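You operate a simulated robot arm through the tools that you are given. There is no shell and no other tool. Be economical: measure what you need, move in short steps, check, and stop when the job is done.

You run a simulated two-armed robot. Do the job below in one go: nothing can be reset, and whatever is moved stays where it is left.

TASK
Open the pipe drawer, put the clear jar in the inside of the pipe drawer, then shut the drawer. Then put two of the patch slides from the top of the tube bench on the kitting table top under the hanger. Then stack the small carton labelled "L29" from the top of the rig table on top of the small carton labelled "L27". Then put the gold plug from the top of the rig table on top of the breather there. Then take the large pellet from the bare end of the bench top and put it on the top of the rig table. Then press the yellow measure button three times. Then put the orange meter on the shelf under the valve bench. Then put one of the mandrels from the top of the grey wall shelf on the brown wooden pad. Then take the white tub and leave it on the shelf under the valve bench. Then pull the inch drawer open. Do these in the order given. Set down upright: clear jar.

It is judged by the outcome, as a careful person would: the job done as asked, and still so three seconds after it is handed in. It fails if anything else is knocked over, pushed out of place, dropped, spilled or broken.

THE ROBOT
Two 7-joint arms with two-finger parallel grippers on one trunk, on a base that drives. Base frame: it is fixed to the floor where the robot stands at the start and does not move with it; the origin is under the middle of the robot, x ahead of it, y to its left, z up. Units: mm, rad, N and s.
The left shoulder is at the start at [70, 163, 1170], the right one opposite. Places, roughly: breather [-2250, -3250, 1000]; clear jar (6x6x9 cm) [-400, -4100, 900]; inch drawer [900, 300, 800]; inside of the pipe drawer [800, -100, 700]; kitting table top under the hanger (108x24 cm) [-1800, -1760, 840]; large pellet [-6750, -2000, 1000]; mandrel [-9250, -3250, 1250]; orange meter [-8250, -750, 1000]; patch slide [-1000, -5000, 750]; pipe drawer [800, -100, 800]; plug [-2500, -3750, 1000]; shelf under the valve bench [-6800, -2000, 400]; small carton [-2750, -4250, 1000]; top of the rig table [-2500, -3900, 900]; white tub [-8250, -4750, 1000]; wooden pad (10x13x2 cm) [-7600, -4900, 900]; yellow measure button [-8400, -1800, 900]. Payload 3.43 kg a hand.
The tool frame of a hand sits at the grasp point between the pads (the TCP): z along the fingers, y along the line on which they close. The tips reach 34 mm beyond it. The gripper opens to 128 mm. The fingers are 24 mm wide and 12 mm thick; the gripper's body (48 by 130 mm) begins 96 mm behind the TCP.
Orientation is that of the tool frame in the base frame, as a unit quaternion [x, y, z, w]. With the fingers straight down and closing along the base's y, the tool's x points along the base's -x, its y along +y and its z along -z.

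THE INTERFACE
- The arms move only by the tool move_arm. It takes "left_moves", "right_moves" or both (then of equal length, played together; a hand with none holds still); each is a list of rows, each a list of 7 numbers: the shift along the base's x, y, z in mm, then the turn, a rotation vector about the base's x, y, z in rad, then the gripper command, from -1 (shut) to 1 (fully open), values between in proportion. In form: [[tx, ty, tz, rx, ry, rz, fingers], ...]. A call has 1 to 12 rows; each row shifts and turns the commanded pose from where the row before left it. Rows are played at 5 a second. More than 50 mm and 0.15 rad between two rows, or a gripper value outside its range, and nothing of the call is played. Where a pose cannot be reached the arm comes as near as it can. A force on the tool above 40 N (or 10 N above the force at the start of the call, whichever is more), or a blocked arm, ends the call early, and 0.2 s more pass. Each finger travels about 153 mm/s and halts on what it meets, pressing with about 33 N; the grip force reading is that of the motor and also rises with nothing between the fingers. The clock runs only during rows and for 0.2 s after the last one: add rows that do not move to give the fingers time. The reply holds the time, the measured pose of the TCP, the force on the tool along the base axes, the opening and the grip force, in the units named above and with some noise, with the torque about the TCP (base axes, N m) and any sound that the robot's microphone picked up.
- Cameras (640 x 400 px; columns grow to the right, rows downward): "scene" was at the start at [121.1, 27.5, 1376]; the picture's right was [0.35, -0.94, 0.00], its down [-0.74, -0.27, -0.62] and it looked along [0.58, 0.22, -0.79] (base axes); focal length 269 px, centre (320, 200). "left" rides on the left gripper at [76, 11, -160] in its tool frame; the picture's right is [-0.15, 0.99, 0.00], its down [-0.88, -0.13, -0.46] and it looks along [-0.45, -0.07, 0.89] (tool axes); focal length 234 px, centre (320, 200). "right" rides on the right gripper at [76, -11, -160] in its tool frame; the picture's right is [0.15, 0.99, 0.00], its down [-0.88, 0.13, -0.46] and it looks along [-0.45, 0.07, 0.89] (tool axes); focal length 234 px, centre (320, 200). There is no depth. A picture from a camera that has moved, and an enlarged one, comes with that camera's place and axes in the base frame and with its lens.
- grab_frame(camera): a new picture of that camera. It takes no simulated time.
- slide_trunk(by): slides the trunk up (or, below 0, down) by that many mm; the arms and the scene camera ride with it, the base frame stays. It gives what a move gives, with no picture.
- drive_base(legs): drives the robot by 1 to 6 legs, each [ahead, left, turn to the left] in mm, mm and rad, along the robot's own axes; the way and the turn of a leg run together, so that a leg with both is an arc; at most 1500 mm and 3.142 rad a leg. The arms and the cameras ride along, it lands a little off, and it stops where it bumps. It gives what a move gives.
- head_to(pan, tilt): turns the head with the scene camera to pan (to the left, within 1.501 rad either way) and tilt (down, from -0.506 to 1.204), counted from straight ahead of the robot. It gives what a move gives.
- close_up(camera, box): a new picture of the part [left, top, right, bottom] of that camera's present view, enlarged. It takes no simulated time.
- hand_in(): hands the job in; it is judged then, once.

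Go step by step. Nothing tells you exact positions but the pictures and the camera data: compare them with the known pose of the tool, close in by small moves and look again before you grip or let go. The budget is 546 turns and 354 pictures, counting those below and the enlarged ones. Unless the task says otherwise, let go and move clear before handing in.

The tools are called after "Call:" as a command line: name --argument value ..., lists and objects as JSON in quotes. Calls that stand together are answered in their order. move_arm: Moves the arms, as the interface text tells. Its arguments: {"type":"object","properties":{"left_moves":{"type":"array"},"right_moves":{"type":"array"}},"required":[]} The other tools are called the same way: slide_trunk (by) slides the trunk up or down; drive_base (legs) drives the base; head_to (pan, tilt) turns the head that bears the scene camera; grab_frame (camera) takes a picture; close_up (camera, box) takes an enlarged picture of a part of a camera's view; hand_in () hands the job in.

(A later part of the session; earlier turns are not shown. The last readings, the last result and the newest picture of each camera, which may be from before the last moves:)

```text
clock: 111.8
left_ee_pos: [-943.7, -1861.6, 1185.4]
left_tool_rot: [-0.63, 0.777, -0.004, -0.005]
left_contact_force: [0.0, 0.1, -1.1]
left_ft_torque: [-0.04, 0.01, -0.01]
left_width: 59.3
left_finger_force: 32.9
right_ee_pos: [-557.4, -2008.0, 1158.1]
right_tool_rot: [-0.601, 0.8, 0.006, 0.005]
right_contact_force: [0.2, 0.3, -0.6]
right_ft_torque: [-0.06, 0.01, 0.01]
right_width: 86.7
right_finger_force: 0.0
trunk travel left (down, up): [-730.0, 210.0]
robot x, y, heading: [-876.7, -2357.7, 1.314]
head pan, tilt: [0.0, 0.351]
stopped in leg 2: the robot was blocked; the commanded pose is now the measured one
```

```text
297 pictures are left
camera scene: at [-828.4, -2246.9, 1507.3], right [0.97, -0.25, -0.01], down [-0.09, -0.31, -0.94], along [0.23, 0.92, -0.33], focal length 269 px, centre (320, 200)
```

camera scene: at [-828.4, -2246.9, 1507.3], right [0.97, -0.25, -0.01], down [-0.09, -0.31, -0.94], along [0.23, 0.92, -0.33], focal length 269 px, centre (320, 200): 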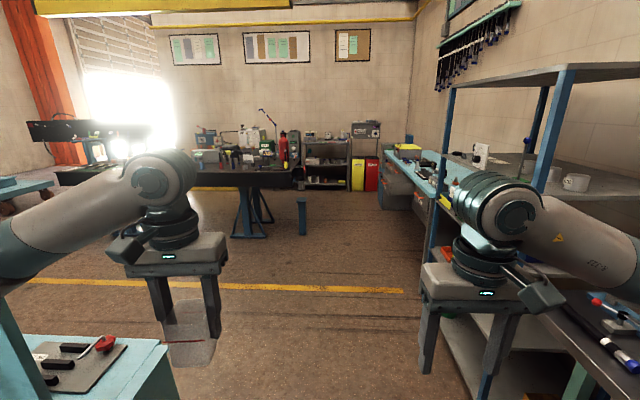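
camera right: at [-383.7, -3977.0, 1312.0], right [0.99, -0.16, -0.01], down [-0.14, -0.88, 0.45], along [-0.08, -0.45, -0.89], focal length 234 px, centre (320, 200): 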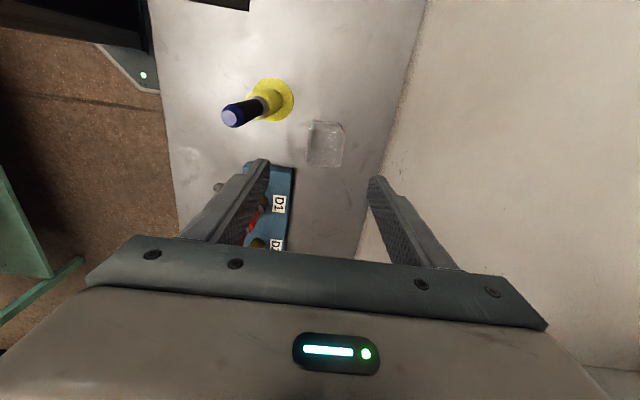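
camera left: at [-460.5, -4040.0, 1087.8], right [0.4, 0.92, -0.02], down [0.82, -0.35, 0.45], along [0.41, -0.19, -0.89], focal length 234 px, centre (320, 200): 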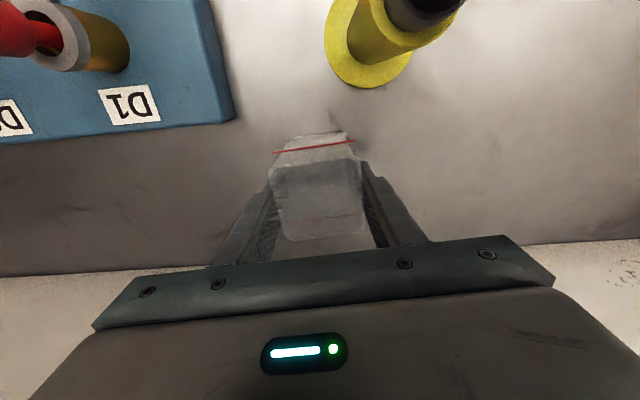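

The base got blocked, probably the left elbow against the kitting table's panel. I'll back off a little and look left.

Call:
drive_base --legs '[[-120, 0, 0]]'

Call:
head_to --pan 1.1 --tilt 0.35

Call:
grab_frame --camera "scene"

Call:
head_to --pan -1.1 --tilt 0.5

Call:
grab_frame --camera "scene"

```text
clock: 112.4
left_ee_pos: [-946.4, -1861.0, 1182.9]
left_tool_rot: [-0.631, 0.775, -0.004, -0.002]
left_contact_force: [0.4, -0.1, -1.3]
left_ft_torque: [0.01, -0.02, 0.03]
left_width: 59.4
left_finger_force: 33.1
right_ee_pos: [-558.9, -2006.1, 1154.7]
right_tool_rot: [-0.602, 0.799, 0.004, 0.005]
right_contact_force: [-0.1, -0.8, 0.3]
right_ft_torque: [0.03, 0.04, 0.03]
right_width: 86.6
right_finger_force: 0.1
trunk travel left (down, up): [-730.0, 210.0]
robot x, y, heading: [-875.6, -2360.8, 1.318]
head pan, tilt: [0.0, 0.351]
stopped in leg 1: the robot was blocked; the commanded pose is now the measured one
```

```text
clock: 113.8
left_ee_pos: [-947.9, -1860.8, 1182.5]
left_tool_rot: [-0.631, 0.776, -0.004, -0.003]
left_contact_force: [-0.7, 0.1, 0.0]
left_ft_torque: [-0.01, 0.02, 0.04]
left_width: 59.2
left_finger_force: 32.8
right_ee_pos: [-559.9, -2007.2, 1155.5]
right_tool_rot: [-0.601, 0.799, 0.003, 0.006]
right_contact_force: [0.3, 0.7, -0.1]
right_ft_torque: [-0.01, -0.02, -0.01]
right_width: 86.3
right_finger_force: 0.0
trunk travel left (down, up): [-730.0, 210.0]
robot x, y, heading: [-875.5, -2362.6, 1.319]
head pan, tilt: [1.1, 0.351]
```

```text
296 pictures are left
camera scene: at [-925.0, -2274.0, 1505.8], right [0.66, 0.75, 0.01], down [0.25, -0.21, -0.94], along [-0.7, 0.63, -0.33], focal length 269 px, centre (320, 200)
```

scene: 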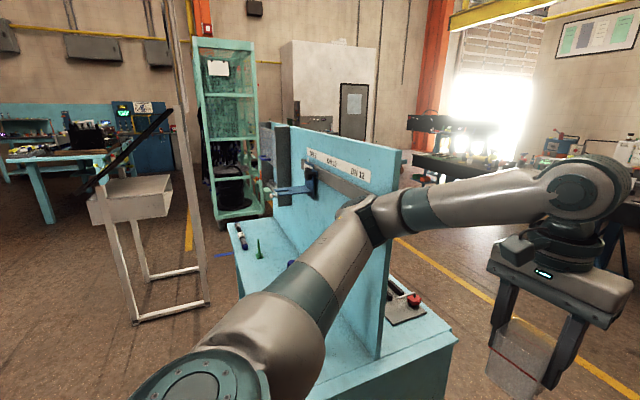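

```text
clock: 115.8
left_ee_pos: [-948.2, -1860.0, 1182.6]
left_tool_rot: [-0.631, 0.776, -0.005, -0.003]
left_contact_force: [0.1, 0.4, -0.8]
left_ft_torque: [0.01, 0.0, 0.03]
left_width: 59.2
left_finger_force: 33.2
right_ee_pos: [-560.4, -2008.1, 1156.0]
right_tool_rot: [-0.601, 0.799, 0.004, 0.005]
right_contact_force: [-0.9, -0.1, -0.7]
right_ft_torque: [-0.01, 0.0, 0.01]
right_width: 86.1
right_finger_force: 0.1
trunk travel left (down, up): [-730.0, 210.0]
robot x, y, heading: [-878.9, -2361.2, 1.313]
head pan, tilt: [-1.1, 0.499]
```

```text
295 pictures are left
camera scene: at [-767.2, -2315.9, 1490.6], right [0.22, -0.98, -0.02], down [-0.47, -0.09, -0.88], along [0.85, 0.2, -0.48], focal length 269 px, centre (320, 200)
```

scene: 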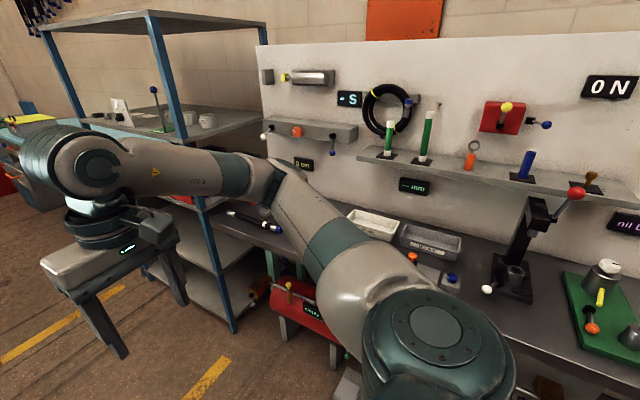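

The left elbow is against the end of the panel. I'll slide the base to the right to free it.

Call:
drive_base --legs '[[0, -100, 0]]'

Call:
head_to --pan 1.1 --tilt 0.5

Call:
grab_frame --camera "scene"

```text
clock: 117.0
left_ee_pos: [-858.6, -1864.6, 1173.5]
left_tool_rot: [-0.631, 0.776, -0.013, -0.007]
left_contact_force: [-0.2, 0.0, -0.1]
left_ft_torque: [-0.02, 0.01, 0.0]
left_width: 59.5
left_finger_force: 32.7
right_ee_pos: [-470.7, -2012.0, 1149.5]
right_tool_rot: [-0.601, 0.799, -0.004, 0.002]
right_contact_force: [0.9, 0.6, 0.1]
right_ft_torque: [-0.04, 0.0, -0.03]
right_width: 86.3
right_finger_force: 0.2
trunk travel left (down, up): [-730.0, 210.0]
robot x, y, heading: [-780.8, -2384.2, 1.316]
head pan, tilt: [-1.1, 0.499]
```

```text
clock: 119.0
left_ee_pos: [-859.8, -1867.3, 1173.3]
left_tool_rot: [-0.631, 0.776, -0.012, -0.006]
left_contact_force: [0.4, 0.3, -0.9]
left_ft_torque: [0.01, -0.01, 0.0]
left_width: 59.2
left_finger_force: 33.6
right_ee_pos: [-472.1, -2014.1, 1151.1]
right_tool_rot: [-0.601, 0.799, -0.005, 0.003]
right_contact_force: [0.5, -0.2, 0.7]
right_ft_torque: [0.01, 0.01, -0.03]
right_width: 86.6
right_finger_force: 0.1
trunk travel left (down, up): [-730.0, 210.0]
robot x, y, heading: [-782.9, -2386.9, 1.317]
head pan, tilt: [1.1, 0.499]
```

```text
294 pictures are left
camera scene: at [-836.5, -2276.3, 1490.2], right [0.66, 0.75, 0.0], down [0.36, -0.32, -0.88], along [-0.66, 0.58, -0.48], focal length 269 px, centre (320, 200)
```

scene: 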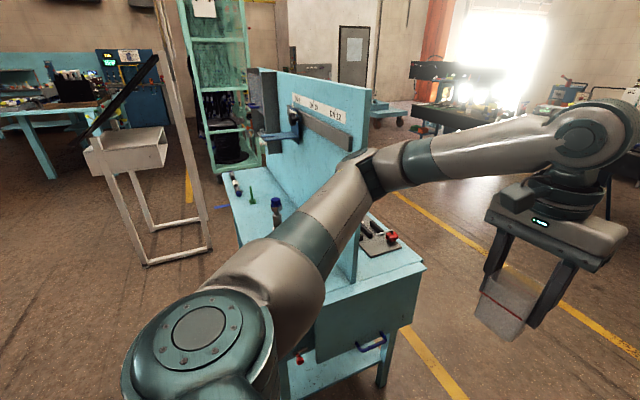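

Freed. I'll shift a bit more right, correct heading, and go on.

Call:
drive_base --legs '[[0, -60, -0.056]]'

Call:
drive_base --legs '[[600, 0, 0]]'

Call:
drive_base --legs '[[1300, 80, 0]]'

Call:
head_to --pan -0.5 --tilt 0.5

Call:
grab_frame --camera "scene"

```text
clock: 120.0
left_ee_pos: [-778.9, -1878.8, 1172.6]
left_tool_rot: [-0.61, 0.792, -0.013, -0.005]
left_contact_force: [-0.7, -0.5, -1.1]
left_ft_torque: [0.01, -0.05, -0.03]
left_width: 59.1
left_finger_force: 33.2
right_ee_pos: [-398.8, -2046.8, 1152.8]
right_tool_rot: [-0.58, 0.815, -0.004, 0.004]
right_contact_force: [-1.1, -0.4, 0.3]
right_ft_torque: [0.01, -0.04, -0.01]
right_width: 86.6
right_finger_force: 0.0
trunk travel left (down, up): [-730.0, 210.0]
robot x, y, heading: [-721.4, -2405.1, 1.266]
head pan, tilt: [1.1, 0.499]
```

```text
clock: 123.4
left_ee_pos: [-603.6, -1303.8, 1173.6]
left_tool_rot: [-0.615, 0.788, -0.013, -0.006]
left_contact_force: [0.0, 0.8, -1.1]
left_ft_torque: [-0.03, 0.0, -0.01]
left_width: 59.5
left_finger_force: 32.7
right_ee_pos: [-221.3, -1465.2, 1151.5]
right_tool_rot: [-0.586, 0.811, -0.005, 0.003]
right_contact_force: [0.6, 0.7, -1.2]
right_ft_torque: [0.02, -0.01, 0.02]
right_width: 86.6
right_finger_force: 0.0
trunk travel left (down, up): [-730.0, 210.0]
robot x, y, heading: [-544.1, -1825.3, 1.281]
head pan, tilt: [1.1, 0.499]
```

```text
clock: 129.9
left_ee_pos: [-275.0, -48.6, 1173.5]
left_tool_rot: [-0.603, 0.798, -0.012, -0.007]
left_contact_force: [0.3, -0.7, 0.0]
left_ft_torque: [-0.02, 0.01, 0.0]
left_width: 59.3
left_finger_force: 33.4
right_ee_pos: [101.8, -222.1, 1151.7]
right_tool_rot: [-0.573, 0.82, -0.004, 0.003]
right_contact_force: [-0.1, 0.2, -0.1]
right_ft_torque: [0.03, -0.02, -0.01]
right_width: 86.3
right_finger_force: 0.0
trunk travel left (down, up): [-730.0, 210.0]
robot x, y, heading: [-233.0, -571.4, 1.25]
head pan, tilt: [1.1, 0.499]
```

```text
clock: 131.6
left_ee_pos: [-275.4, -48.6, 1173.0]
left_tool_rot: [-0.603, 0.798, -0.012, -0.007]
left_contact_force: [-0.6, 0.6, -0.5]
left_ft_torque: [0.0, 0.0, -0.04]
left_width: 59.2
left_finger_force: 33.0
right_ee_pos: [102.4, -222.0, 1150.8]
right_tool_rot: [-0.573, 0.82, -0.004, 0.003]
right_contact_force: [-0.1, 0.1, 1.2]
right_ft_torque: [0.0, 0.0, 0.01]
right_width: 86.4
right_finger_force: 0.0
trunk travel left (down, up): [-730.0, 210.0]
robot x, y, heading: [-232.7, -574.6, 1.245]
head pan, tilt: [-0.499, 0.499]
```

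```text
293 pictures are left
camera scene: at [-149.4, -461.7, 1490.2], right [0.68, -0.73, 0.0], down [-0.35, -0.33, -0.88], along [0.64, 0.6, -0.48], focal length 269 px, centre (320, 200)
```

scene: 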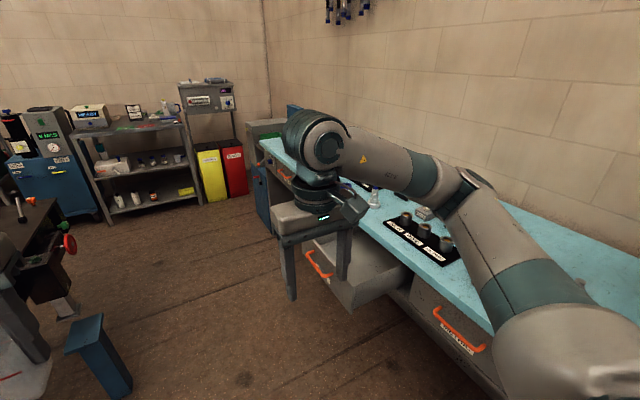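

Bench and open drawer are ahead-right. I'll advance a bit, turn right to face the bench, and shift left in front of the drawer.

Call:
drive_base --legs '[[270, 60, 0], [0, 0, -1.56]]'

Call:
head_to --pan 0.3 --tilt 0.7

Call:
grab_frame --camera "scene"

```text
clock: 137.3
left_ee_pos: [320.8, -247.7, 1173.1]
left_tool_rot: [0.13, 0.991, -0.004, -0.014]
left_contact_force: [0.1, -0.6, -0.1]
left_ft_torque: [0.03, 0.04, 0.0]
left_width: 59.3
left_finger_force: 33.2
right_ee_pos: [152.1, -626.1, 1150.6]
right_tool_rot: [0.167, 0.986, -0.005, -0.001]
right_contact_force: [0.3, 0.5, 0.3]
right_ft_torque: [0.04, 0.02, 0.0]
right_width: 86.6
right_finger_force: 0.0
trunk travel left (down, up): [-730.0, 210.0]
robot x, y, heading: [-203.6, -295.0, -0.307]
head pan, tilt: [-0.499, 0.499]
```

```text
clock: 138.4
left_ee_pos: [320.2, -247.5, 1173.9]
left_tool_rot: [0.13, 0.991, -0.003, -0.014]
left_contact_force: [0.2, 0.1, -0.8]
left_ft_torque: [-0.01, 0.02, 0.0]
left_width: 59.4
left_finger_force: 32.9
right_ee_pos: [151.5, -626.5, 1151.5]
right_tool_rot: [0.167, 0.986, -0.005, 0.0]
right_contact_force: [0.1, 0.0, 0.3]
right_ft_torque: [0.0, 0.0, 0.02]
right_width: 86.2
right_finger_force: 0.0
trunk travel left (down, up): [-730.0, 210.0]
robot x, y, heading: [-205.3, -295.0, -0.308]
head pan, tilt: [0.3, 0.7]
```

```text
292 pictures are left
camera scene: at [-69.3, -311.6, 1472.5], right [-0.01, -1.0, 0.0], down [-0.64, 0.01, -0.76], along [0.76, -0.01, -0.64], focal length 269 px, centre (320, 200)
```

scene: 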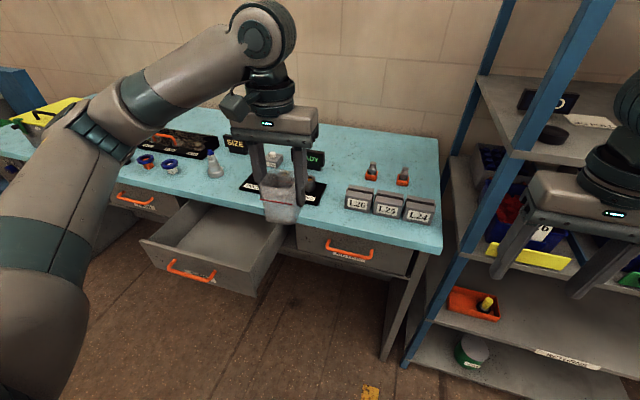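

Now shift left so the jar hand lines up with the drawer.

Call:
drive_base --legs '[[-60, 335, 0]]'

Call:
grab_frame --camera "scene"

Call:
grab_frame --camera "left"

```text
clock: 140.7
left_ee_pos: [367.1, 89.0, 1173.8]
left_tool_rot: [0.131, 0.991, -0.003, -0.014]
left_contact_force: [-0.6, -0.1, -0.6]
left_ft_torque: [0.02, 0.01, 0.02]
left_width: 59.3
left_finger_force: 33.0
right_ee_pos: [198.9, -289.3, 1150.3]
right_tool_rot: [0.168, 0.986, -0.005, -0.001]
right_contact_force: [0.0, 0.5, -0.1]
right_ft_torque: [0.01, 0.0, 0.03]
right_width: 86.3
right_finger_force: 0.1
trunk travel left (down, up): [-730.0, 210.0]
robot x, y, heading: [-156.4, 40.4, -0.313]
head pan, tilt: [0.3, 0.7]
```

```text
291 pictures are left
camera scene: at [-22.7, 25.7, 1472.5], right [-0.01, -1.0, 0.0], down [-0.64, 0.01, -0.76], along [0.76, -0.01, -0.64], focal length 269 px, centre (320, 200)
```

scene: 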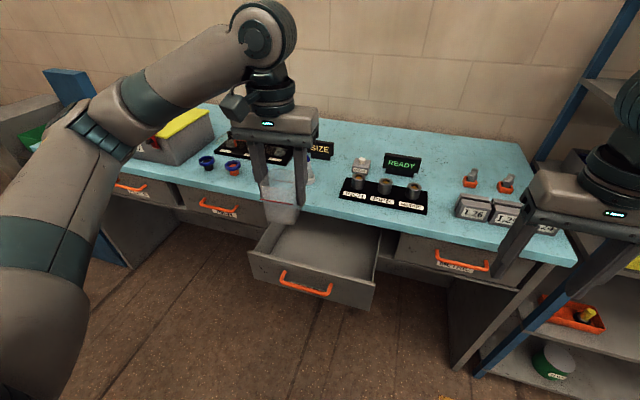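

```text
290 pictures are left
camera left: at [300.5, 120.6, 1336.5], right [0.4, 0.92, -0.01], down [0.83, -0.35, 0.43], along [0.39, -0.18, -0.9], focal length 234 px, centre (320, 200)
```

left: 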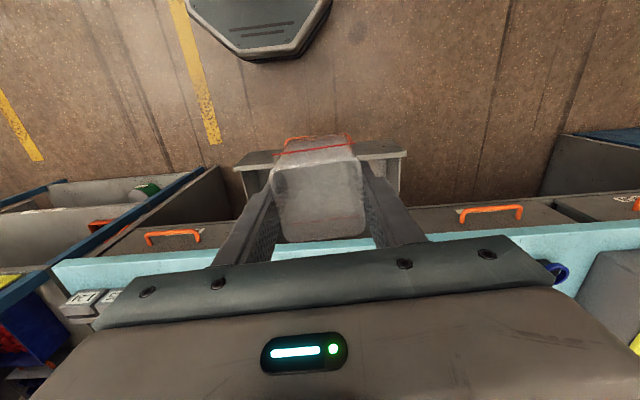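

Drawer centre is near lateral 184, open interior mid n≈475. Moving the jar over it and levelling the hand.

Call:
move_arm --left_moves '[[35, -15, 0, 0, -0.028, 0, -0.5], [35, -15, 0, 0, 0, 0, -0.5], [35, -15, 0, 0, 0, 0, -0.5], [36, -15.6, 0, 0, 0, 0, -0.5], [0, 0, -45, 0, 0, 0, -0.5], [0, 0, -45, 0, 0, 0, -0.5], [0, 0, -45, 0, 0, 0, -0.5], [0, 0, -45, 0, 0, 0, -0.5]]'

Call:
grab_frame --camera "scene"

Call:
grab_frame --camera "left"

```text
clock: 142.5
left_ee_pos: [511.7, 30.7, 992.8]
left_tool_rot: [0.13, 0.992, -0.003, 0.001]
left_contact_force: [0.5, -0.2, -1.3]
left_ft_torque: [-0.03, 0.04, -0.01]
left_width: 59.4
left_finger_force: 33.0
right_ee_pos: [198.7, -288.0, 1151.1]
right_tool_rot: [0.167, 0.986, -0.006, -0.002]
right_contact_force: [0.0, -0.6, 0.2]
right_ft_torque: [0.0, 0.01, 0.01]
right_width: 86.3
right_finger_force: 0.0
trunk travel left (down, up): [-730.0, 210.0]
robot x, y, heading: [-156.7, 45.4, -0.311]
head pan, tilt: [0.3, 0.7]
```

```text
289 pictures are left
camera scene: at [-21.8, 27.1, 1472.5], right [-0.01, -1.0, 0.0], down [-0.64, 0.01, -0.76], along [0.76, -0.01, -0.64], focal length 269 px, centre (320, 200)
```

scene: 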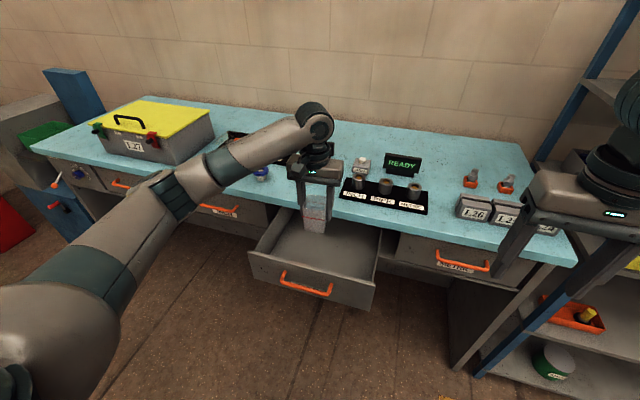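

```text
288 pictures are left
camera left: at [439.8, 62.2, 1155.2], right [0.4, 0.92, -0.01], down [0.82, -0.35, 0.46], along [0.42, -0.19, -0.89], focal length 234 px, centre (320, 200)
```

left: 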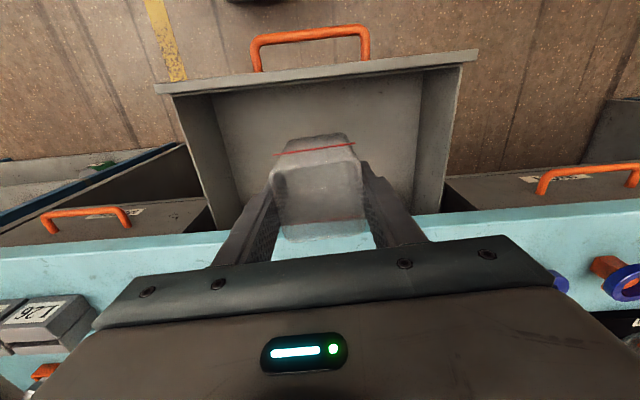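

Well placed: drawer open from n≈400 to 585, jar at 477. Descend further in steps.

Call:
move_arm --left_moves '[[0, 0, -40, 0, 0, 0, -0.5], [0, 0, -40, 0, 0, 0, -0.5], [0, 0, -40, 0, 0, 0, -0.5], [0, 0, -20, 0, 0, 0, -0.5]]'

Call:
grab_frame --camera "scene"

Call:
grab_frame --camera "left"

```text
clock: 143.5
left_ee_pos: [507.8, 30.3, 851.8]
left_tool_rot: [0.131, 0.991, -0.002, 0.001]
left_contact_force: [0.0, -1.0, -0.7]
left_ft_torque: [0.02, 0.02, 0.01]
left_width: 59.2
left_finger_force: 32.6
right_ee_pos: [198.3, -288.1, 1150.5]
right_tool_rot: [0.168, 0.986, -0.005, -0.003]
right_contact_force: [-0.1, 1.0, -0.1]
right_ft_torque: [-0.03, 0.01, 0.02]
right_width: 86.4
right_finger_force: 0.1
trunk travel left (down, up): [-730.0, 210.0]
robot x, y, heading: [-156.8, 42.8, -0.308]
head pan, tilt: [0.3, 0.7]
```

```text
287 pictures are left
camera scene: at [-22.3, 26.5, 1472.5], right [-0.01, -1.0, 0.0], down [-0.64, 0.01, -0.76], along [0.76, -0.01, -0.64], focal length 269 px, centre (320, 200)
```

scene: 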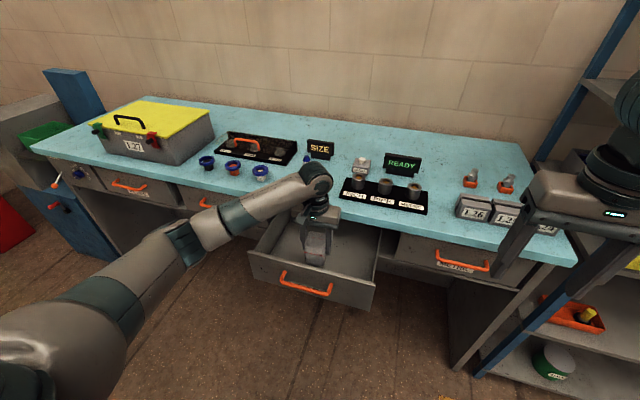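

```text
286 pictures are left
camera left: at [437.1, 61.2, 1012.9], right [0.4, 0.92, 0.0], down [0.82, -0.35, 0.46], along [0.42, -0.18, -0.89], focal length 234 px, centre (320, 200)
```

left: 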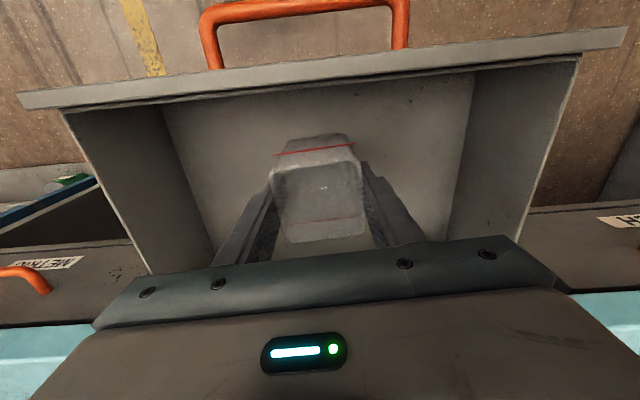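

Continue down slowly until the jar touches the drawer floor.

Call:
move_arm --left_moves '[[0, 0, -10, 0, 0, 0, -0.5], [0, 0, -10, 0, 0, 0, -0.5], [0, 0, -8, 0, 0, 0, -0.5]]'

Call:
close_up --camera "scene" --box '[240, 180, 400, 310]'

```text
clock: 144.3
left_ee_pos: [508.4, 29.8, 825.1]
left_tool_rot: [0.13, 0.991, -0.002, 0.0]
left_contact_force: [0.3, -0.9, 0.0]
left_ft_torque: [0.0, -0.01, -0.03]
left_width: 59.5
left_finger_force: 33.1
right_ee_pos: [198.5, -289.0, 1151.7]
right_tool_rot: [0.168, 0.986, -0.006, -0.001]
right_contact_force: [-0.4, -0.7, -0.5]
right_ft_torque: [0.0, 0.03, -0.01]
right_width: 86.3
right_finger_force: 0.0
trunk travel left (down, up): [-730.0, 210.0]
robot x, y, heading: [-156.7, 42.4, -0.312]
head pan, tilt: [0.3, 0.7]
```

```text
3.08 times, centred on (320, 245) of scene
camera zoom: at [-22.6, 26.3, 1472.5], right [-0.01, -1.0, 0.0], down [-0.64, 0.01, -0.76], along [0.76, -0.01, -0.64], focal length 829 px, centre (320, 62)
```

zoom: 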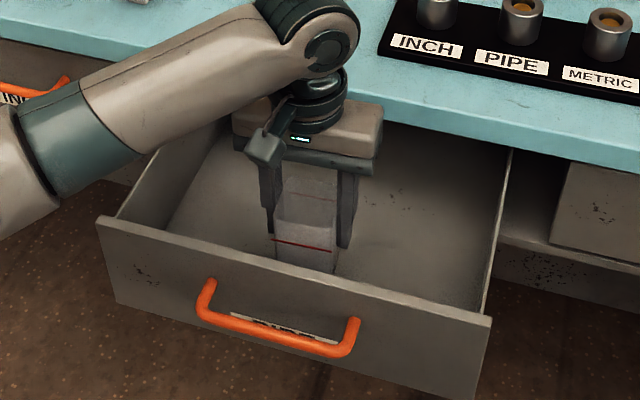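

Still no contact; continue in small steps.

Call:
move_arm --left_moves '[[0, 0, -7, 0, 0, 0, -0.5], [0, 0, -7, 0, 0, 0, -0.5], [0, 0, -6, 0, 0, 0, -0.5]]'

Call:
move_arm --left_moves '[[0, 0, -6, 0, 0, 0, -0.5], [0, 0, -5, 0, 0, 0, -0.5]]'

Call:
close_up --camera "scene" --box '[240, 180, 400, 310]'

```text
clock: 145.1
left_ee_pos: [508.5, 28.2, 805.1]
left_tool_rot: [0.131, 0.991, -0.001, -0.001]
left_contact_force: [0.1, -0.4, -0.1]
left_ft_torque: [-0.02, -0.02, 0.02]
left_width: 59.3
left_finger_force: 32.6
right_ee_pos: [198.2, -288.4, 1151.1]
right_tool_rot: [0.167, 0.986, -0.006, -0.001]
right_contact_force: [-0.2, 0.3, 0.1]
right_ft_torque: [0.02, 0.01, -0.01]
right_width: 86.3
right_finger_force: 0.0
trunk travel left (down, up): [-730.0, 210.0]
robot x, y, heading: [-155.9, 40.4, -0.307]
head pan, tilt: [0.3, 0.7]
```

```text
clock: 145.7
left_ee_pos: [508.2, 29.3, 792.8]
left_tool_rot: [0.131, 0.991, -0.002, 0.0]
left_contact_force: [-0.5, 0.1, -0.6]
left_ft_torque: [0.04, -0.05, 0.03]
left_width: 59.5
left_finger_force: 33.1
right_ee_pos: [199.0, -289.1, 1151.2]
right_tool_rot: [0.168, 0.986, -0.005, -0.001]
right_contact_force: [-0.3, -0.5, 0.5]
right_ft_torque: [0.01, 0.0, -0.02]
right_width: 86.5
right_finger_force: 0.1
trunk travel left (down, up): [-730.0, 210.0]
robot x, y, heading: [-153.8, 42.0, -0.315]
head pan, tilt: [0.3, 0.7]
```

```text
3.08 times, centred on (320, 245) of scene
camera zoom: at [-22.5, 26.2, 1472.5], right [-0.01, -1.0, 0.0], down [-0.64, 0.01, -0.76], along [0.76, -0.01, -0.64], focal length 829 px, centre (320, 62)
```

zoom: 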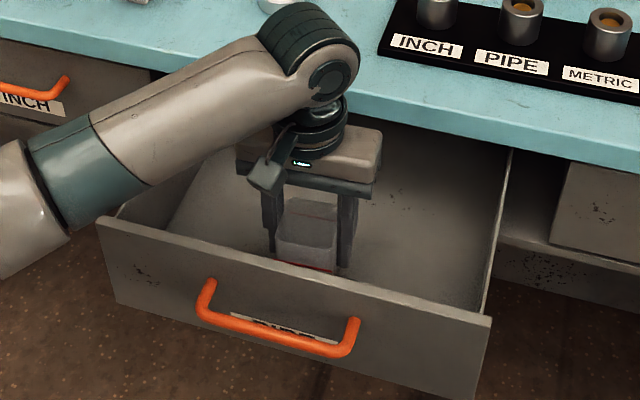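

Continue very gently.

Call:
move_arm --left_moves '[[0, 0, -4, 0, 0, 0, -0.5], [0, 0, -4, 0, 0, 0, -0.5]]'

Call:
move_arm --left_moves '[[0, 0, -4, 0, 0, 0, -0.5], [0, 0, -4, 0, 0, 0, -0.5]]'

Call:
grab_frame --camera "left"

```text
clock: 146.3
left_ee_pos: [507.3, 29.9, 789.9]
left_tool_rot: [0.131, 0.991, -0.002, 0.003]
left_contact_force: [0.6, 2.8, 22.8]
left_ft_torque: [0.33, -0.02, 0.01]
left_width: 59.5
left_finger_force: 32.2
right_ee_pos: [196.1, -289.8, 1151.9]
right_tool_rot: [0.168, 0.986, -0.003, 0.0]
right_contact_force: [-0.1, -0.4, 0.9]
right_ft_torque: [-0.01, -0.01, 0.01]
right_width: 86.7
right_finger_force: 0.0
trunk travel left (down, up): [-730.0, 210.0]
robot x, y, heading: [-159.3, 39.3, -0.308]
head pan, tilt: [0.3, 0.7]
```

```text
clock: 146.9
left_ee_pos: [507.1, 27.8, 780.7]
left_tool_rot: [0.13, 0.991, -0.002, 0.001]
left_contact_force: [0.9, 4.0, 21.5]
left_ft_torque: [0.41, -0.03, 0.0]
left_width: 59.3
left_finger_force: 32.9
right_ee_pos: [196.4, -288.4, 1152.2]
right_tool_rot: [0.168, 0.986, -0.004, 0.0]
right_contact_force: [-0.3, -0.8, 0.8]
right_ft_torque: [0.01, -0.01, 0.01]
right_width: 86.4
right_finger_force: 0.0
trunk travel left (down, up): [-730.0, 210.0]
robot x, y, heading: [-157.8, 43.5, -0.311]
head pan, tilt: [0.3, 0.7]
```

```text
283 pictures are left
camera left: at [434.6, 60.4, 940.8], right [0.4, 0.92, 0.0], down [0.82, -0.35, 0.46], along [0.42, -0.19, -0.89], focal length 234 px, centre (320, 200)
```

left: 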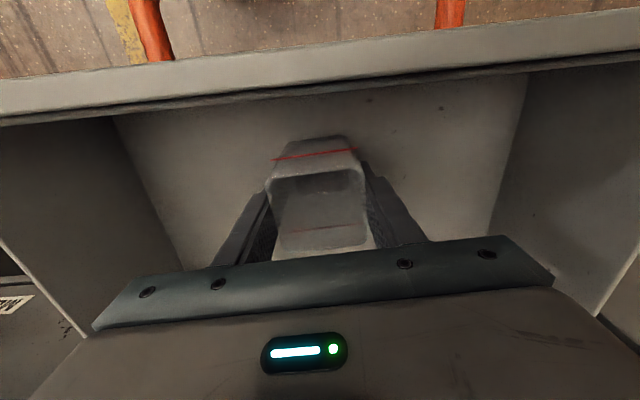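

The jar stands on the drawer floor. Open and rise straight up.

Call:
move_arm --left_moves '[[0, 0, 0, 0, 0, 0, 0.1], [0, 0, 0, 0, 0, 0, 0.3], [0, 0, 10, 0, 0, 0, 0.3], [0, 0, 40, 0, 0, 0, 0.3], [0, 0, 40, 0, 0, 0, 0.3], [0, 0, 40, 0, 0, 0, 0.3], [0, 0, 40, 0, 0, 0, 0.3], [0, 0, 40, 0, 0, 0, 0.3]]'

Call:
grab_frame --camera "left"

```text
clock: 148.7
left_ee_pos: [507.0, 29.4, 989.7]
left_tool_rot: [0.13, 0.992, -0.002, 0.001]
left_contact_force: [-1.2, -0.3, 0.5]
left_ft_torque: [0.02, -0.01, -0.01]
left_width: 83.3
left_finger_force: 0.0
right_ee_pos: [198.0, -289.2, 1151.1]
right_tool_rot: [0.168, 0.986, -0.004, -0.001]
right_contact_force: [0.0, 0.2, -0.3]
right_ft_torque: [0.01, -0.02, -0.01]
right_width: 86.6
right_finger_force: 0.0
trunk travel left (down, up): [-730.0, 210.0]
robot x, y, heading: [-154.4, 41.9, -0.316]
head pan, tilt: [0.3, 0.7]
```

```text
282 pictures are left
camera left: at [436.2, 60.7, 1150.9], right [0.4, 0.92, 0.0], down [0.82, -0.35, 0.46], along [0.42, -0.18, -0.89], focal length 234 px, centre (320, 200)
```

left: 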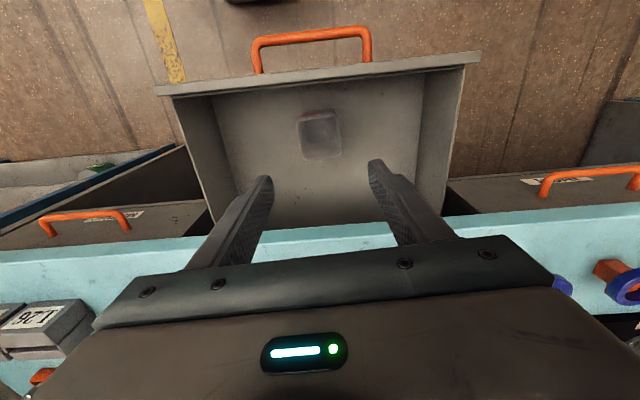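

The jar stands upright in the drawer. To shut it I'll push on the handle bar with closed fingers; first bring the hand in front of the handle.

Call:
move_arm --left_moves '[[-39, 12, 0, 0, 0, 0, 0], [-39, 12, 0, 0, 0, 0, -0.5], [-39, 12, 0, 0, 0, 0, -1], [-39, 12, 0, 0, 0, 0, -1], [0, 0, -40, 0, 0, 0, -1], [0, 0, -40, 0, 0, 0, -1], [0, 0, -40, 0, 0, 0, -1], [0, 0, -40, 0, 0, 0, -1], [0, 0, -14, 0, 0, 0, -1]]'

Call:
grab_frame --camera "left"

Call:
close_up --camera "scene" --box '[200, 180, 400, 330]'

```text
clock: 150.7
left_ee_pos: [350.9, 77.3, 814.4]
left_tool_rot: [0.131, 0.991, -0.001, 0.0]
left_contact_force: [0.4, 0.4, -0.1]
left_ft_torque: [0.01, -0.03, 0.0]
left_width: 0.0
left_finger_force: 33.0
right_ee_pos: [198.2, -288.7, 1150.9]
right_tool_rot: [0.167, 0.986, -0.005, 0.0]
right_contact_force: [1.0, 0.0, -0.1]
right_ft_torque: [0.02, 0.01, 0.02]
right_width: 86.6
right_finger_force: 0.2
trunk travel left (down, up): [-730.0, 210.0]
robot x, y, heading: [-155.1, 43.5, -0.311]
head pan, tilt: [0.3, 0.7]
```

```text
281 pictures are left
camera left: at [279.7, 109.2, 975.3], right [0.4, 0.92, 0.0], down [0.82, -0.35, 0.46], along [0.42, -0.19, -0.89], focal length 234 px, centre (320, 200)
```

left: 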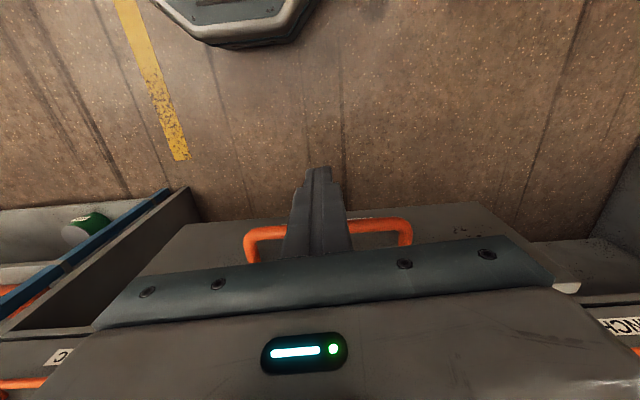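

```text
2.67 times, centred on (300, 255) of scene
camera zoom: at [-23.0, 26.2, 1472.6], right [-0.01, -1.0, 0.0], down [-0.64, 0.01, -0.76], along [0.76, -0.01, -0.64], focal length 718 px, centre (373, 53)
```

zoom: 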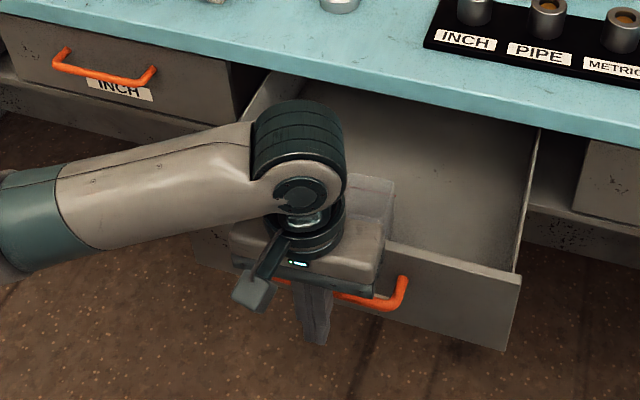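

Fingers are in front of the bar centre. Pushing inward.

Call:
move_arm --left_moves '[[19, -6.2, 0, 0, 0, 0, -1], [19, -6.2, 0, 0, 0, 0, -1], [19, -6.2, 0, 0, 0, 0, -1], [19, -6.2, 0, 0, 0, 0, -1], [19, -6.2, 0, 0, 0, 0, -1], [19, -6.2, 0, 0, 0, 0, -1], [19, -6.2, 0, 0, 0, 0, -1], [19, -6.2, 0, 0, 0, 0, -1], [19, -6.2, 0, 0, 0, 0, -1], [19, -6.2, 0, 0, 0, 0, -1]]'

Call:
grab_frame --camera "left"

Call:
grab_frame --camera "scene"

```text
clock: 152.9
left_ee_pos: [542.0, 14.5, 813.5]
left_tool_rot: [0.131, 0.991, -0.003, 0.0]
left_contact_force: [-0.3, -0.2, 0.6]
left_ft_torque: [-0.02, 0.0, -0.01]
left_width: 0.0
left_finger_force: 32.8
right_ee_pos: [200.1, -290.1, 1151.2]
right_tool_rot: [0.167, 0.986, -0.004, -0.001]
right_contact_force: [0.0, -0.2, -0.8]
right_ft_torque: [0.03, 0.04, -0.02]
right_width: 86.3
right_finger_force: 0.1
trunk travel left (down, up): [-730.0, 210.0]
robot x, y, heading: [-156.8, 38.9, -0.311]
head pan, tilt: [0.3, 0.7]
```

```text
279 pictures are left
camera left: at [470.6, 45.3, 975.0], right [0.4, 0.92, 0.0], down [0.82, -0.35, 0.46], along [0.42, -0.18, -0.89], focal length 234 px, centre (320, 200)
```

left: 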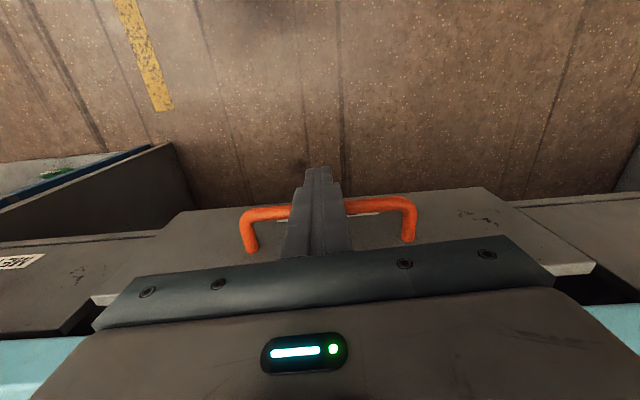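

```text
278 pictures are left
camera scene: at [-22.2, 25.6, 1472.4], right [-0.01, -1.0, 0.0], down [-0.64, 0.01, -0.76], along [0.76, -0.01, -0.64], focal length 269 px, centre (320, 200)
```

scene: 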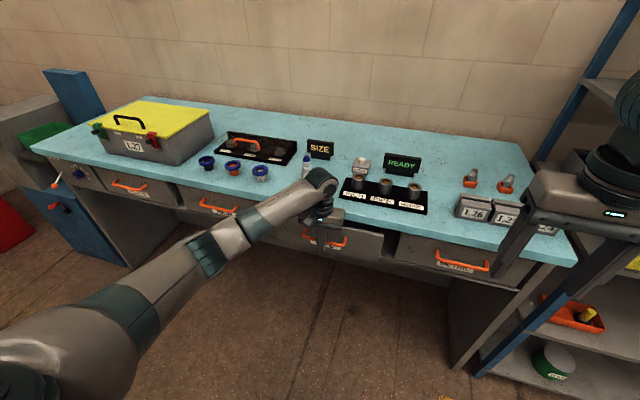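

About 40 mm left. Keep pushing gently until it seats.

Call:
move_arm --left_moves '[[9.5, -3.1, 0, 0, 0, 0, -1], [9.5, -3.1, 0, 0, 0, 0, -1], [9.5, -3.1, 0, 0, 0, 0, -1], [6, -2, 0, 0, 0, 0, -1], [4, -1.3, 0, 0, 0, 0, -1]]'

Call:
grab_frame --camera "scene"

```text
clock: 154.1
left_ee_pos: [576.1, 2.4, 814.3]
left_tool_rot: [0.13, 0.991, -0.002, -0.002]
left_contact_force: [-20.3, 6.6, 2.5]
left_ft_torque: [-0.09, 0.2, -0.06]
left_width: 0.0
left_finger_force: 32.9
right_ee_pos: [195.7, -288.7, 1151.3]
right_tool_rot: [0.168, 0.986, -0.005, 0.0]
right_contact_force: [0.6, 0.0, 0.1]
right_ft_torque: [0.02, 0.0, -0.01]
right_width: 86.4
right_finger_force: 0.0
trunk travel left (down, up): [-730.0, 210.0]
robot x, y, heading: [-155.3, 39.9, -0.311]
head pan, tilt: [0.3, 0.7]
```

```text
277 pictures are left
camera scene: at [-25.6, 27.3, 1472.7], right [-0.01, -1.0, 0.0], down [-0.64, 0.01, -0.77], along [0.77, -0.01, -0.64], focal length 269 px, centre (320, 200)
```

scene: 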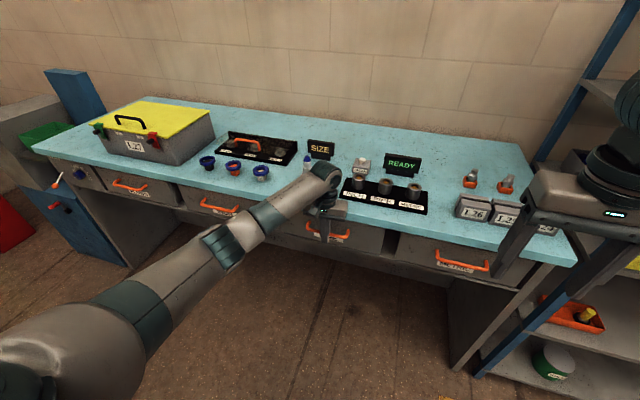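

The drawer is seated shut (20 N). Retract and raise the hand.

Call:
move_arm --left_moves '[[-30, 10, 0, 0, 0, 0, -1], [-40, 13, 0, 0, 0, 0, -0.5], [-40, 13, 0, 0, 0, 0, 0], [-20, 13, 30, 0, 0, 0, 0.3], [0, 13, 45, 0, 0, 0, 0.3], [0, 13, 45, 0, 0, 0, 0.3], [0, 13, 45, 0, 0, 0, 0.3], [0, 13, 45, 0, 0, 0, 0.3], [0, 0, 45, 0, 0, 0, 0.3]]'

Call:
grab_frame --camera "scene"

```text
clock: 156.1
left_ee_pos: [449.8, 102.3, 1069.5]
left_tool_rot: [0.13, 0.992, -0.001, 0.0]
left_contact_force: [0.0, -0.9, -0.6]
left_ft_torque: [0.02, -0.01, 0.04]
left_width: 83.3
left_finger_force: 0.0
right_ee_pos: [197.8, -289.0, 1151.0]
right_tool_rot: [0.168, 0.986, -0.004, -0.001]
right_contact_force: [-0.3, -0.4, -0.3]
right_ft_torque: [-0.02, -0.02, 0.03]
right_width: 86.5
right_finger_force: 0.0
trunk travel left (down, up): [-730.0, 210.0]
robot x, y, heading: [-153.1, 38.7, -0.311]
head pan, tilt: [0.3, 0.7]
```

```text
276 pictures are left
camera scene: at [-23.6, 25.2, 1472.4], right [-0.01, -1.0, 0.0], down [-0.64, 0.01, -0.77], along [0.77, -0.01, -0.64], focal length 269 px, centre (320, 200)
```

scene: 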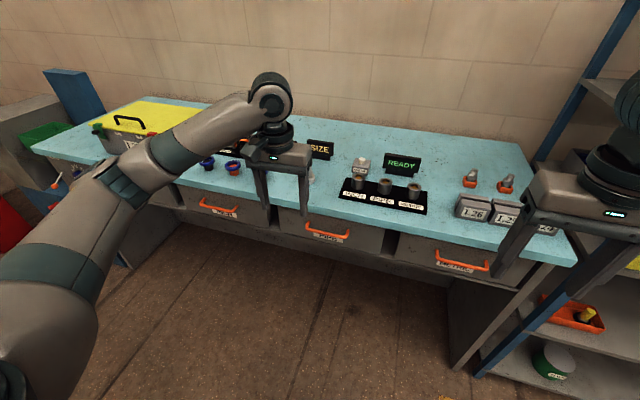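

Drawer shut. Next the patch slides: white cards seen on the wall bench near (-880, -4958). I'll turn and drive back down the aisle.

Call:
drive_base --legs '[[0, 0, -1.57], [700, 185, 0]]'

Call:
head_to --pan -0.5 --tilt 0.4

Call:
grab_frame --camera "scene"

```text
clock: 163.8
left_ee_pos: [-125.3, -1275.2, 1071.2]
left_tool_rot: [0.79, 0.613, 0.0, 0.002]
left_contact_force: [-0.6, -0.5, -0.1]
left_ft_torque: [-0.01, 0.02, 0.0]
left_width: 83.1
left_finger_force: 0.0
right_ee_pos: [-519.3, -1027.8, 1150.6]
right_tool_rot: [0.813, 0.583, -0.001, 0.0]
right_contact_force: [-0.1, 0.1, -0.4]
right_ft_torque: [0.01, 0.0, 0.0]
right_width: 86.6
right_finger_force: 0.1
trunk travel left (down, up): [-730.0, 210.0]
robot x, y, heading: [-186.5, -676.6, -1.876]
head pan, tilt: [0.3, 0.7]
```

```text
clock: 164.9
left_ee_pos: [-124.7, -1276.0, 1070.2]
left_tool_rot: [0.79, 0.613, 0.0, 0.002]
left_contact_force: [-0.3, 0.3, -0.2]
left_ft_torque: [0.0, 0.0, -0.02]
left_width: 83.6
left_finger_force: 0.1
right_ee_pos: [-518.7, -1029.0, 1150.0]
right_tool_rot: [0.812, 0.583, -0.001, 0.0]
right_contact_force: [1.1, 0.2, -0.1]
right_ft_torque: [0.02, 0.03, 0.04]
right_width: 86.3
right_finger_force: 0.0
trunk travel left (down, up): [-730.0, 210.0]
robot x, y, heading: [-184.9, -676.7, -1.872]
head pan, tilt: [-0.499, 0.4]
```

```text
275 pictures are left
camera scene: at [-275.7, -780.2, 1499.3], right [-0.7, 0.72, -0.01], down [0.28, 0.27, -0.92], along [-0.66, -0.65, -0.39], focal length 269 px, centre (320, 200)
```

scene: 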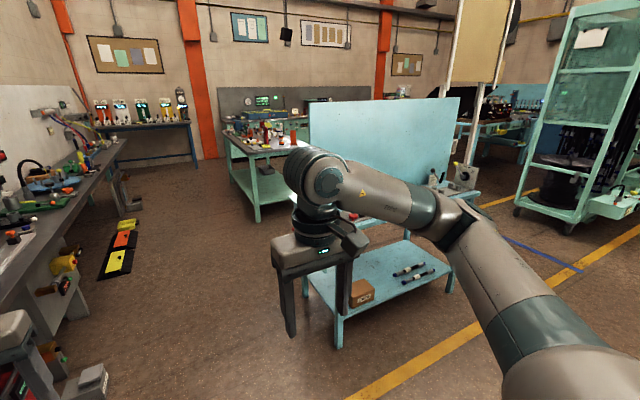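

Clear run; drive down to the slides.

Call:
drive_base --legs '[[1400, 0, 0], [1400, 0, 0], [1350, 0, 0]]'

Call:
drive_base --legs '[[0, 0, 1.57]]'

Call:
head_to --pan 0.0 --tilt 0.6

Call:
grab_frame --camera "scene"

```text
clock: 165.8
left_ee_pos: [-127.1, -1279.6, 1070.4]
left_tool_rot: [0.791, 0.611, -0.001, 0.001]
left_contact_force: [0.0, -0.2, -0.3]
left_ft_torque: [0.02, 0.0, -0.02]
left_width: 83.2
left_finger_force: 0.1
right_ee_pos: [-520.5, -1033.2, 1151.2]
right_tool_rot: [0.812, 0.583, -0.002, -0.001]
right_contact_force: [0.2, -0.5, 0.5]
right_ft_torque: [0.01, 0.0, 0.0]
right_width: 86.4
right_finger_force: 0.0
trunk travel left (down, up): [-730.0, 210.0]
robot x, y, heading: [-187.8, -678.5, -1.873]
head pan, tilt: [-0.499, 0.4]
stopped in leg 1: the robot was blocked; the commanded pose is now the measured one
```

```text
clock: 166.9
left_ee_pos: [-124.6, -1277.8, 1069.8]
left_tool_rot: [0.789, 0.614, 0.0, 0.0]
left_contact_force: [-0.6, 0.7, 0.0]
left_ft_torque: [-0.04, 0.0, -0.02]
left_width: 83.2
left_finger_force: 0.1
right_ee_pos: [-514.3, -1047.5, 1150.6]
right_tool_rot: [0.804, 0.595, -0.001, 0.0]
right_contact_force: [0.1, 0.5, 0.6]
right_ft_torque: [-0.09, 0.04, -0.01]
right_width: 86.5
right_finger_force: 0.1
trunk travel left (down, up): [-730.0, 210.0]
robot x, y, heading: [-196.0, -679.1, -1.839]
head pan, tilt: [-0.499, 0.4]
stopped in leg 1: the robot was blocked; the commanded pose is now the measured one
```

```text
clock: 167.8
left_ee_pos: [-124.5, -1279.5, 1067.6]
left_tool_rot: [0.787, 0.617, 0.003, 0.0]
left_contact_force: [-0.2, 0.4, 0.1]
left_ft_torque: [-0.01, -0.02, -0.01]
left_width: 83.1
left_finger_force: 0.1
right_ee_pos: [-517.2, -1051.4, 1147.6]
right_tool_rot: [0.803, 0.596, 0.002, 0.0]
right_contact_force: [0.9, 0.1, 0.6]
right_ft_torque: [0.01, 0.01, 0.02]
right_width: 86.4
right_finger_force: 0.0
trunk travel left (down, up): [-730.0, 210.0]
robot x, y, heading: [-189.4, -683.3, -1.841]
head pan, tilt: [0.0, 0.6]
```

```text
274 pictures are left
camera scene: at [-242.3, -814.2, 1480.8], right [-0.96, 0.26, -0.01], down [0.16, 0.54, -0.82], along [-0.21, -0.8, -0.57], focal length 269 px, centre (320, 200)
```

scene: 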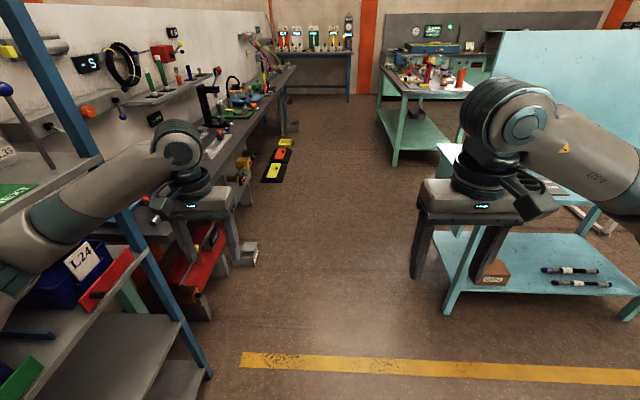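

The left elbow is against the rack's post. I'll slide the base right, away from the rack.

Call:
drive_base --legs '[[0, -120, 0]]'

Call:
head_to --pan 0.7 --tilt 0.5

Call:
grab_frame --camera "scene"

```text
clock: 169.0
left_ee_pos: [-226.0, -1250.5, 1065.9]
left_tool_rot: [0.785, 0.619, 0.0, -0.005]
left_contact_force: [-0.1, -0.5, -0.1]
left_ft_torque: [-0.01, 0.0, -0.04]
left_width: 83.4
left_finger_force: 0.0
right_ee_pos: [-618.7, -1021.7, 1151.1]
right_tool_rot: [0.801, 0.598, -0.003, -0.003]
right_contact_force: [-0.1, -0.8, 0.1]
right_ft_torque: [-0.02, 0.01, -0.01]
right_width: 86.4
right_finger_force: 0.0
trunk travel left (down, up): [-730.0, 210.0]
robot x, y, heading: [-304.2, -650.9, -1.833]
head pan, tilt: [0.0, 0.6]
```

```text
clock: 170.1
left_ee_pos: [-224.1, -1250.8, 1065.1]
left_tool_rot: [0.785, 0.619, -0.001, -0.004]
left_contact_force: [-0.8, 0.2, -0.4]
left_ft_torque: [0.0, 0.0, -0.02]
left_width: 83.2
left_finger_force: 0.0
right_ee_pos: [-618.6, -1022.0, 1151.3]
right_tool_rot: [0.802, 0.598, -0.003, -0.004]
right_contact_force: [-0.2, -0.4, -0.6]
right_ft_torque: [0.01, -0.02, 0.02]
right_width: 86.6
right_finger_force: 0.0
trunk travel left (down, up): [-730.0, 210.0]
robot x, y, heading: [-306.9, -653.4, -1.837]
head pan, tilt: [0.7, 0.499]
```

```text
273 pictures are left
camera scene: at [-279.4, -781.9, 1490.2], right [-0.91, -0.42, 0.0], down [-0.2, 0.43, -0.88], along [0.37, -0.8, -0.48], focal length 269 px, centre (320, 200)
```

scene: 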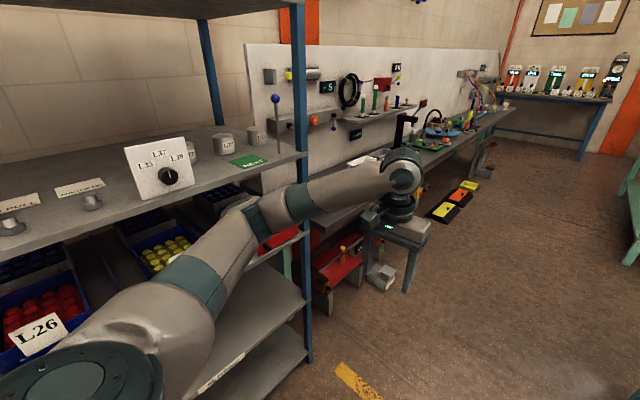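

I'm clear. I'll extend the right hand forward a bit to pull in its elbow, then go along the rack and shift left before the kitting table.

Call:
move_arm --right_moves '[[-2, -35, -15, 0, 0, 0, 0.35], [-2, -35, -15, 0, 0, 0, 0.35], [-2, -35, -15, 0, 0, 0, 0.35], [-2, -35, -15, 0, 0, 0, 0.35]]' --left_moves '[[-12, -30, 0, 0, 0, 0, 0.3], [-12, -30, 0, 0, 0, 0, 0.3], [-12, -20, 0, 0, 0, 0, 0.3], [-12, 0, 0, 0, 0, 0, 0.3]]'

Call:
drive_base --legs '[[0, -30, -0.043], [800, 0, 0]]'

Call:
drive_base --legs '[[0, 150, 0]]'

Call:
grab_frame --camera "scene"

```text
clock: 171.1
left_ee_pos: [-273.3, -1331.7, 1064.0]
left_tool_rot: [0.785, 0.619, 0.0, -0.005]
left_contact_force: [0.7, 0.1, -0.1]
left_ft_torque: [0.04, 0.04, 0.01]
left_width: 83.1
left_finger_force: 0.0
right_ee_pos: [-627.2, -1159.4, 1090.1]
right_tool_rot: [0.802, 0.598, -0.002, -0.005]
right_contact_force: [0.7, -0.8, -0.3]
right_ft_torque: [0.06, 0.01, -0.04]
right_width: 86.5
right_finger_force: 0.0
trunk travel left (down, up): [-730.0, 210.0]
robot x, y, heading: [-302.6, -649.7, -1.836]
head pan, tilt: [0.7, 0.499]
```

```text
clock: 175.8
left_ee_pos: [-572.4, -2077.7, 1065.6]
left_tool_rot: [0.799, 0.602, 0.0, -0.004]
left_contact_force: [0.0, 0.1, -0.2]
left_ft_torque: [0.0, -0.03, 0.0]
left_width: 83.1
left_finger_force: 0.0
right_ee_pos: [-917.3, -1890.5, 1090.6]
right_tool_rot: [0.815, 0.58, -0.003, -0.004]
right_contact_force: [0.4, -0.6, -0.1]
right_ft_torque: [0.02, -0.02, 0.0]
right_width: 86.3
right_finger_force: 0.0
trunk travel left (down, up): [-730.0, 210.0]
robot x, y, heading: [-571.1, -1397.6, -1.879]
head pan, tilt: [0.7, 0.499]
```

```text
clock: 177.1
left_ee_pos: [-431.3, -2122.1, 1067.2]
left_tool_rot: [0.8, 0.6, -0.001, -0.004]
left_contact_force: [0.4, 0.2, -0.2]
left_ft_torque: [-0.02, -0.02, 0.01]
left_width: 83.0
left_finger_force: 0.1
right_ee_pos: [-775.3, -1935.7, 1091.2]
right_tool_rot: [0.816, 0.579, -0.003, -0.004]
right_contact_force: [0.0, -1.0, 0.5]
right_ft_torque: [0.0, -0.02, 0.0]
right_width: 86.7
right_finger_force: 0.0
trunk travel left (down, up): [-730.0, 210.0]
robot x, y, heading: [-427.8, -1442.2, -1.877]
head pan, tilt: [0.7, 0.499]
```

```text
272 pictures are left
camera scene: at [-413.0, -1574.4, 1490.3], right [-0.93, -0.38, 0.0], down [-0.18, 0.44, -0.88], along [0.33, -0.81, -0.48], focal length 269 px, centre (320, 200)
```

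scene: 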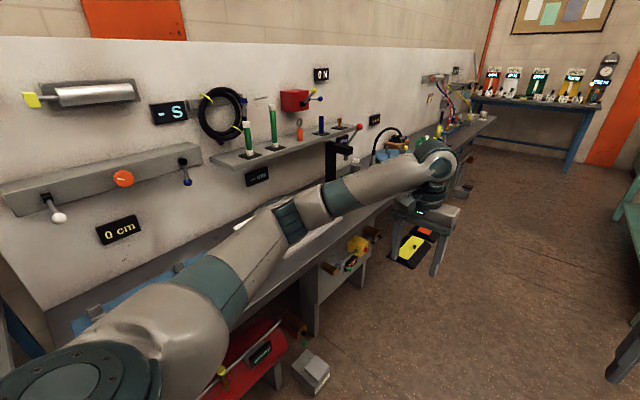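

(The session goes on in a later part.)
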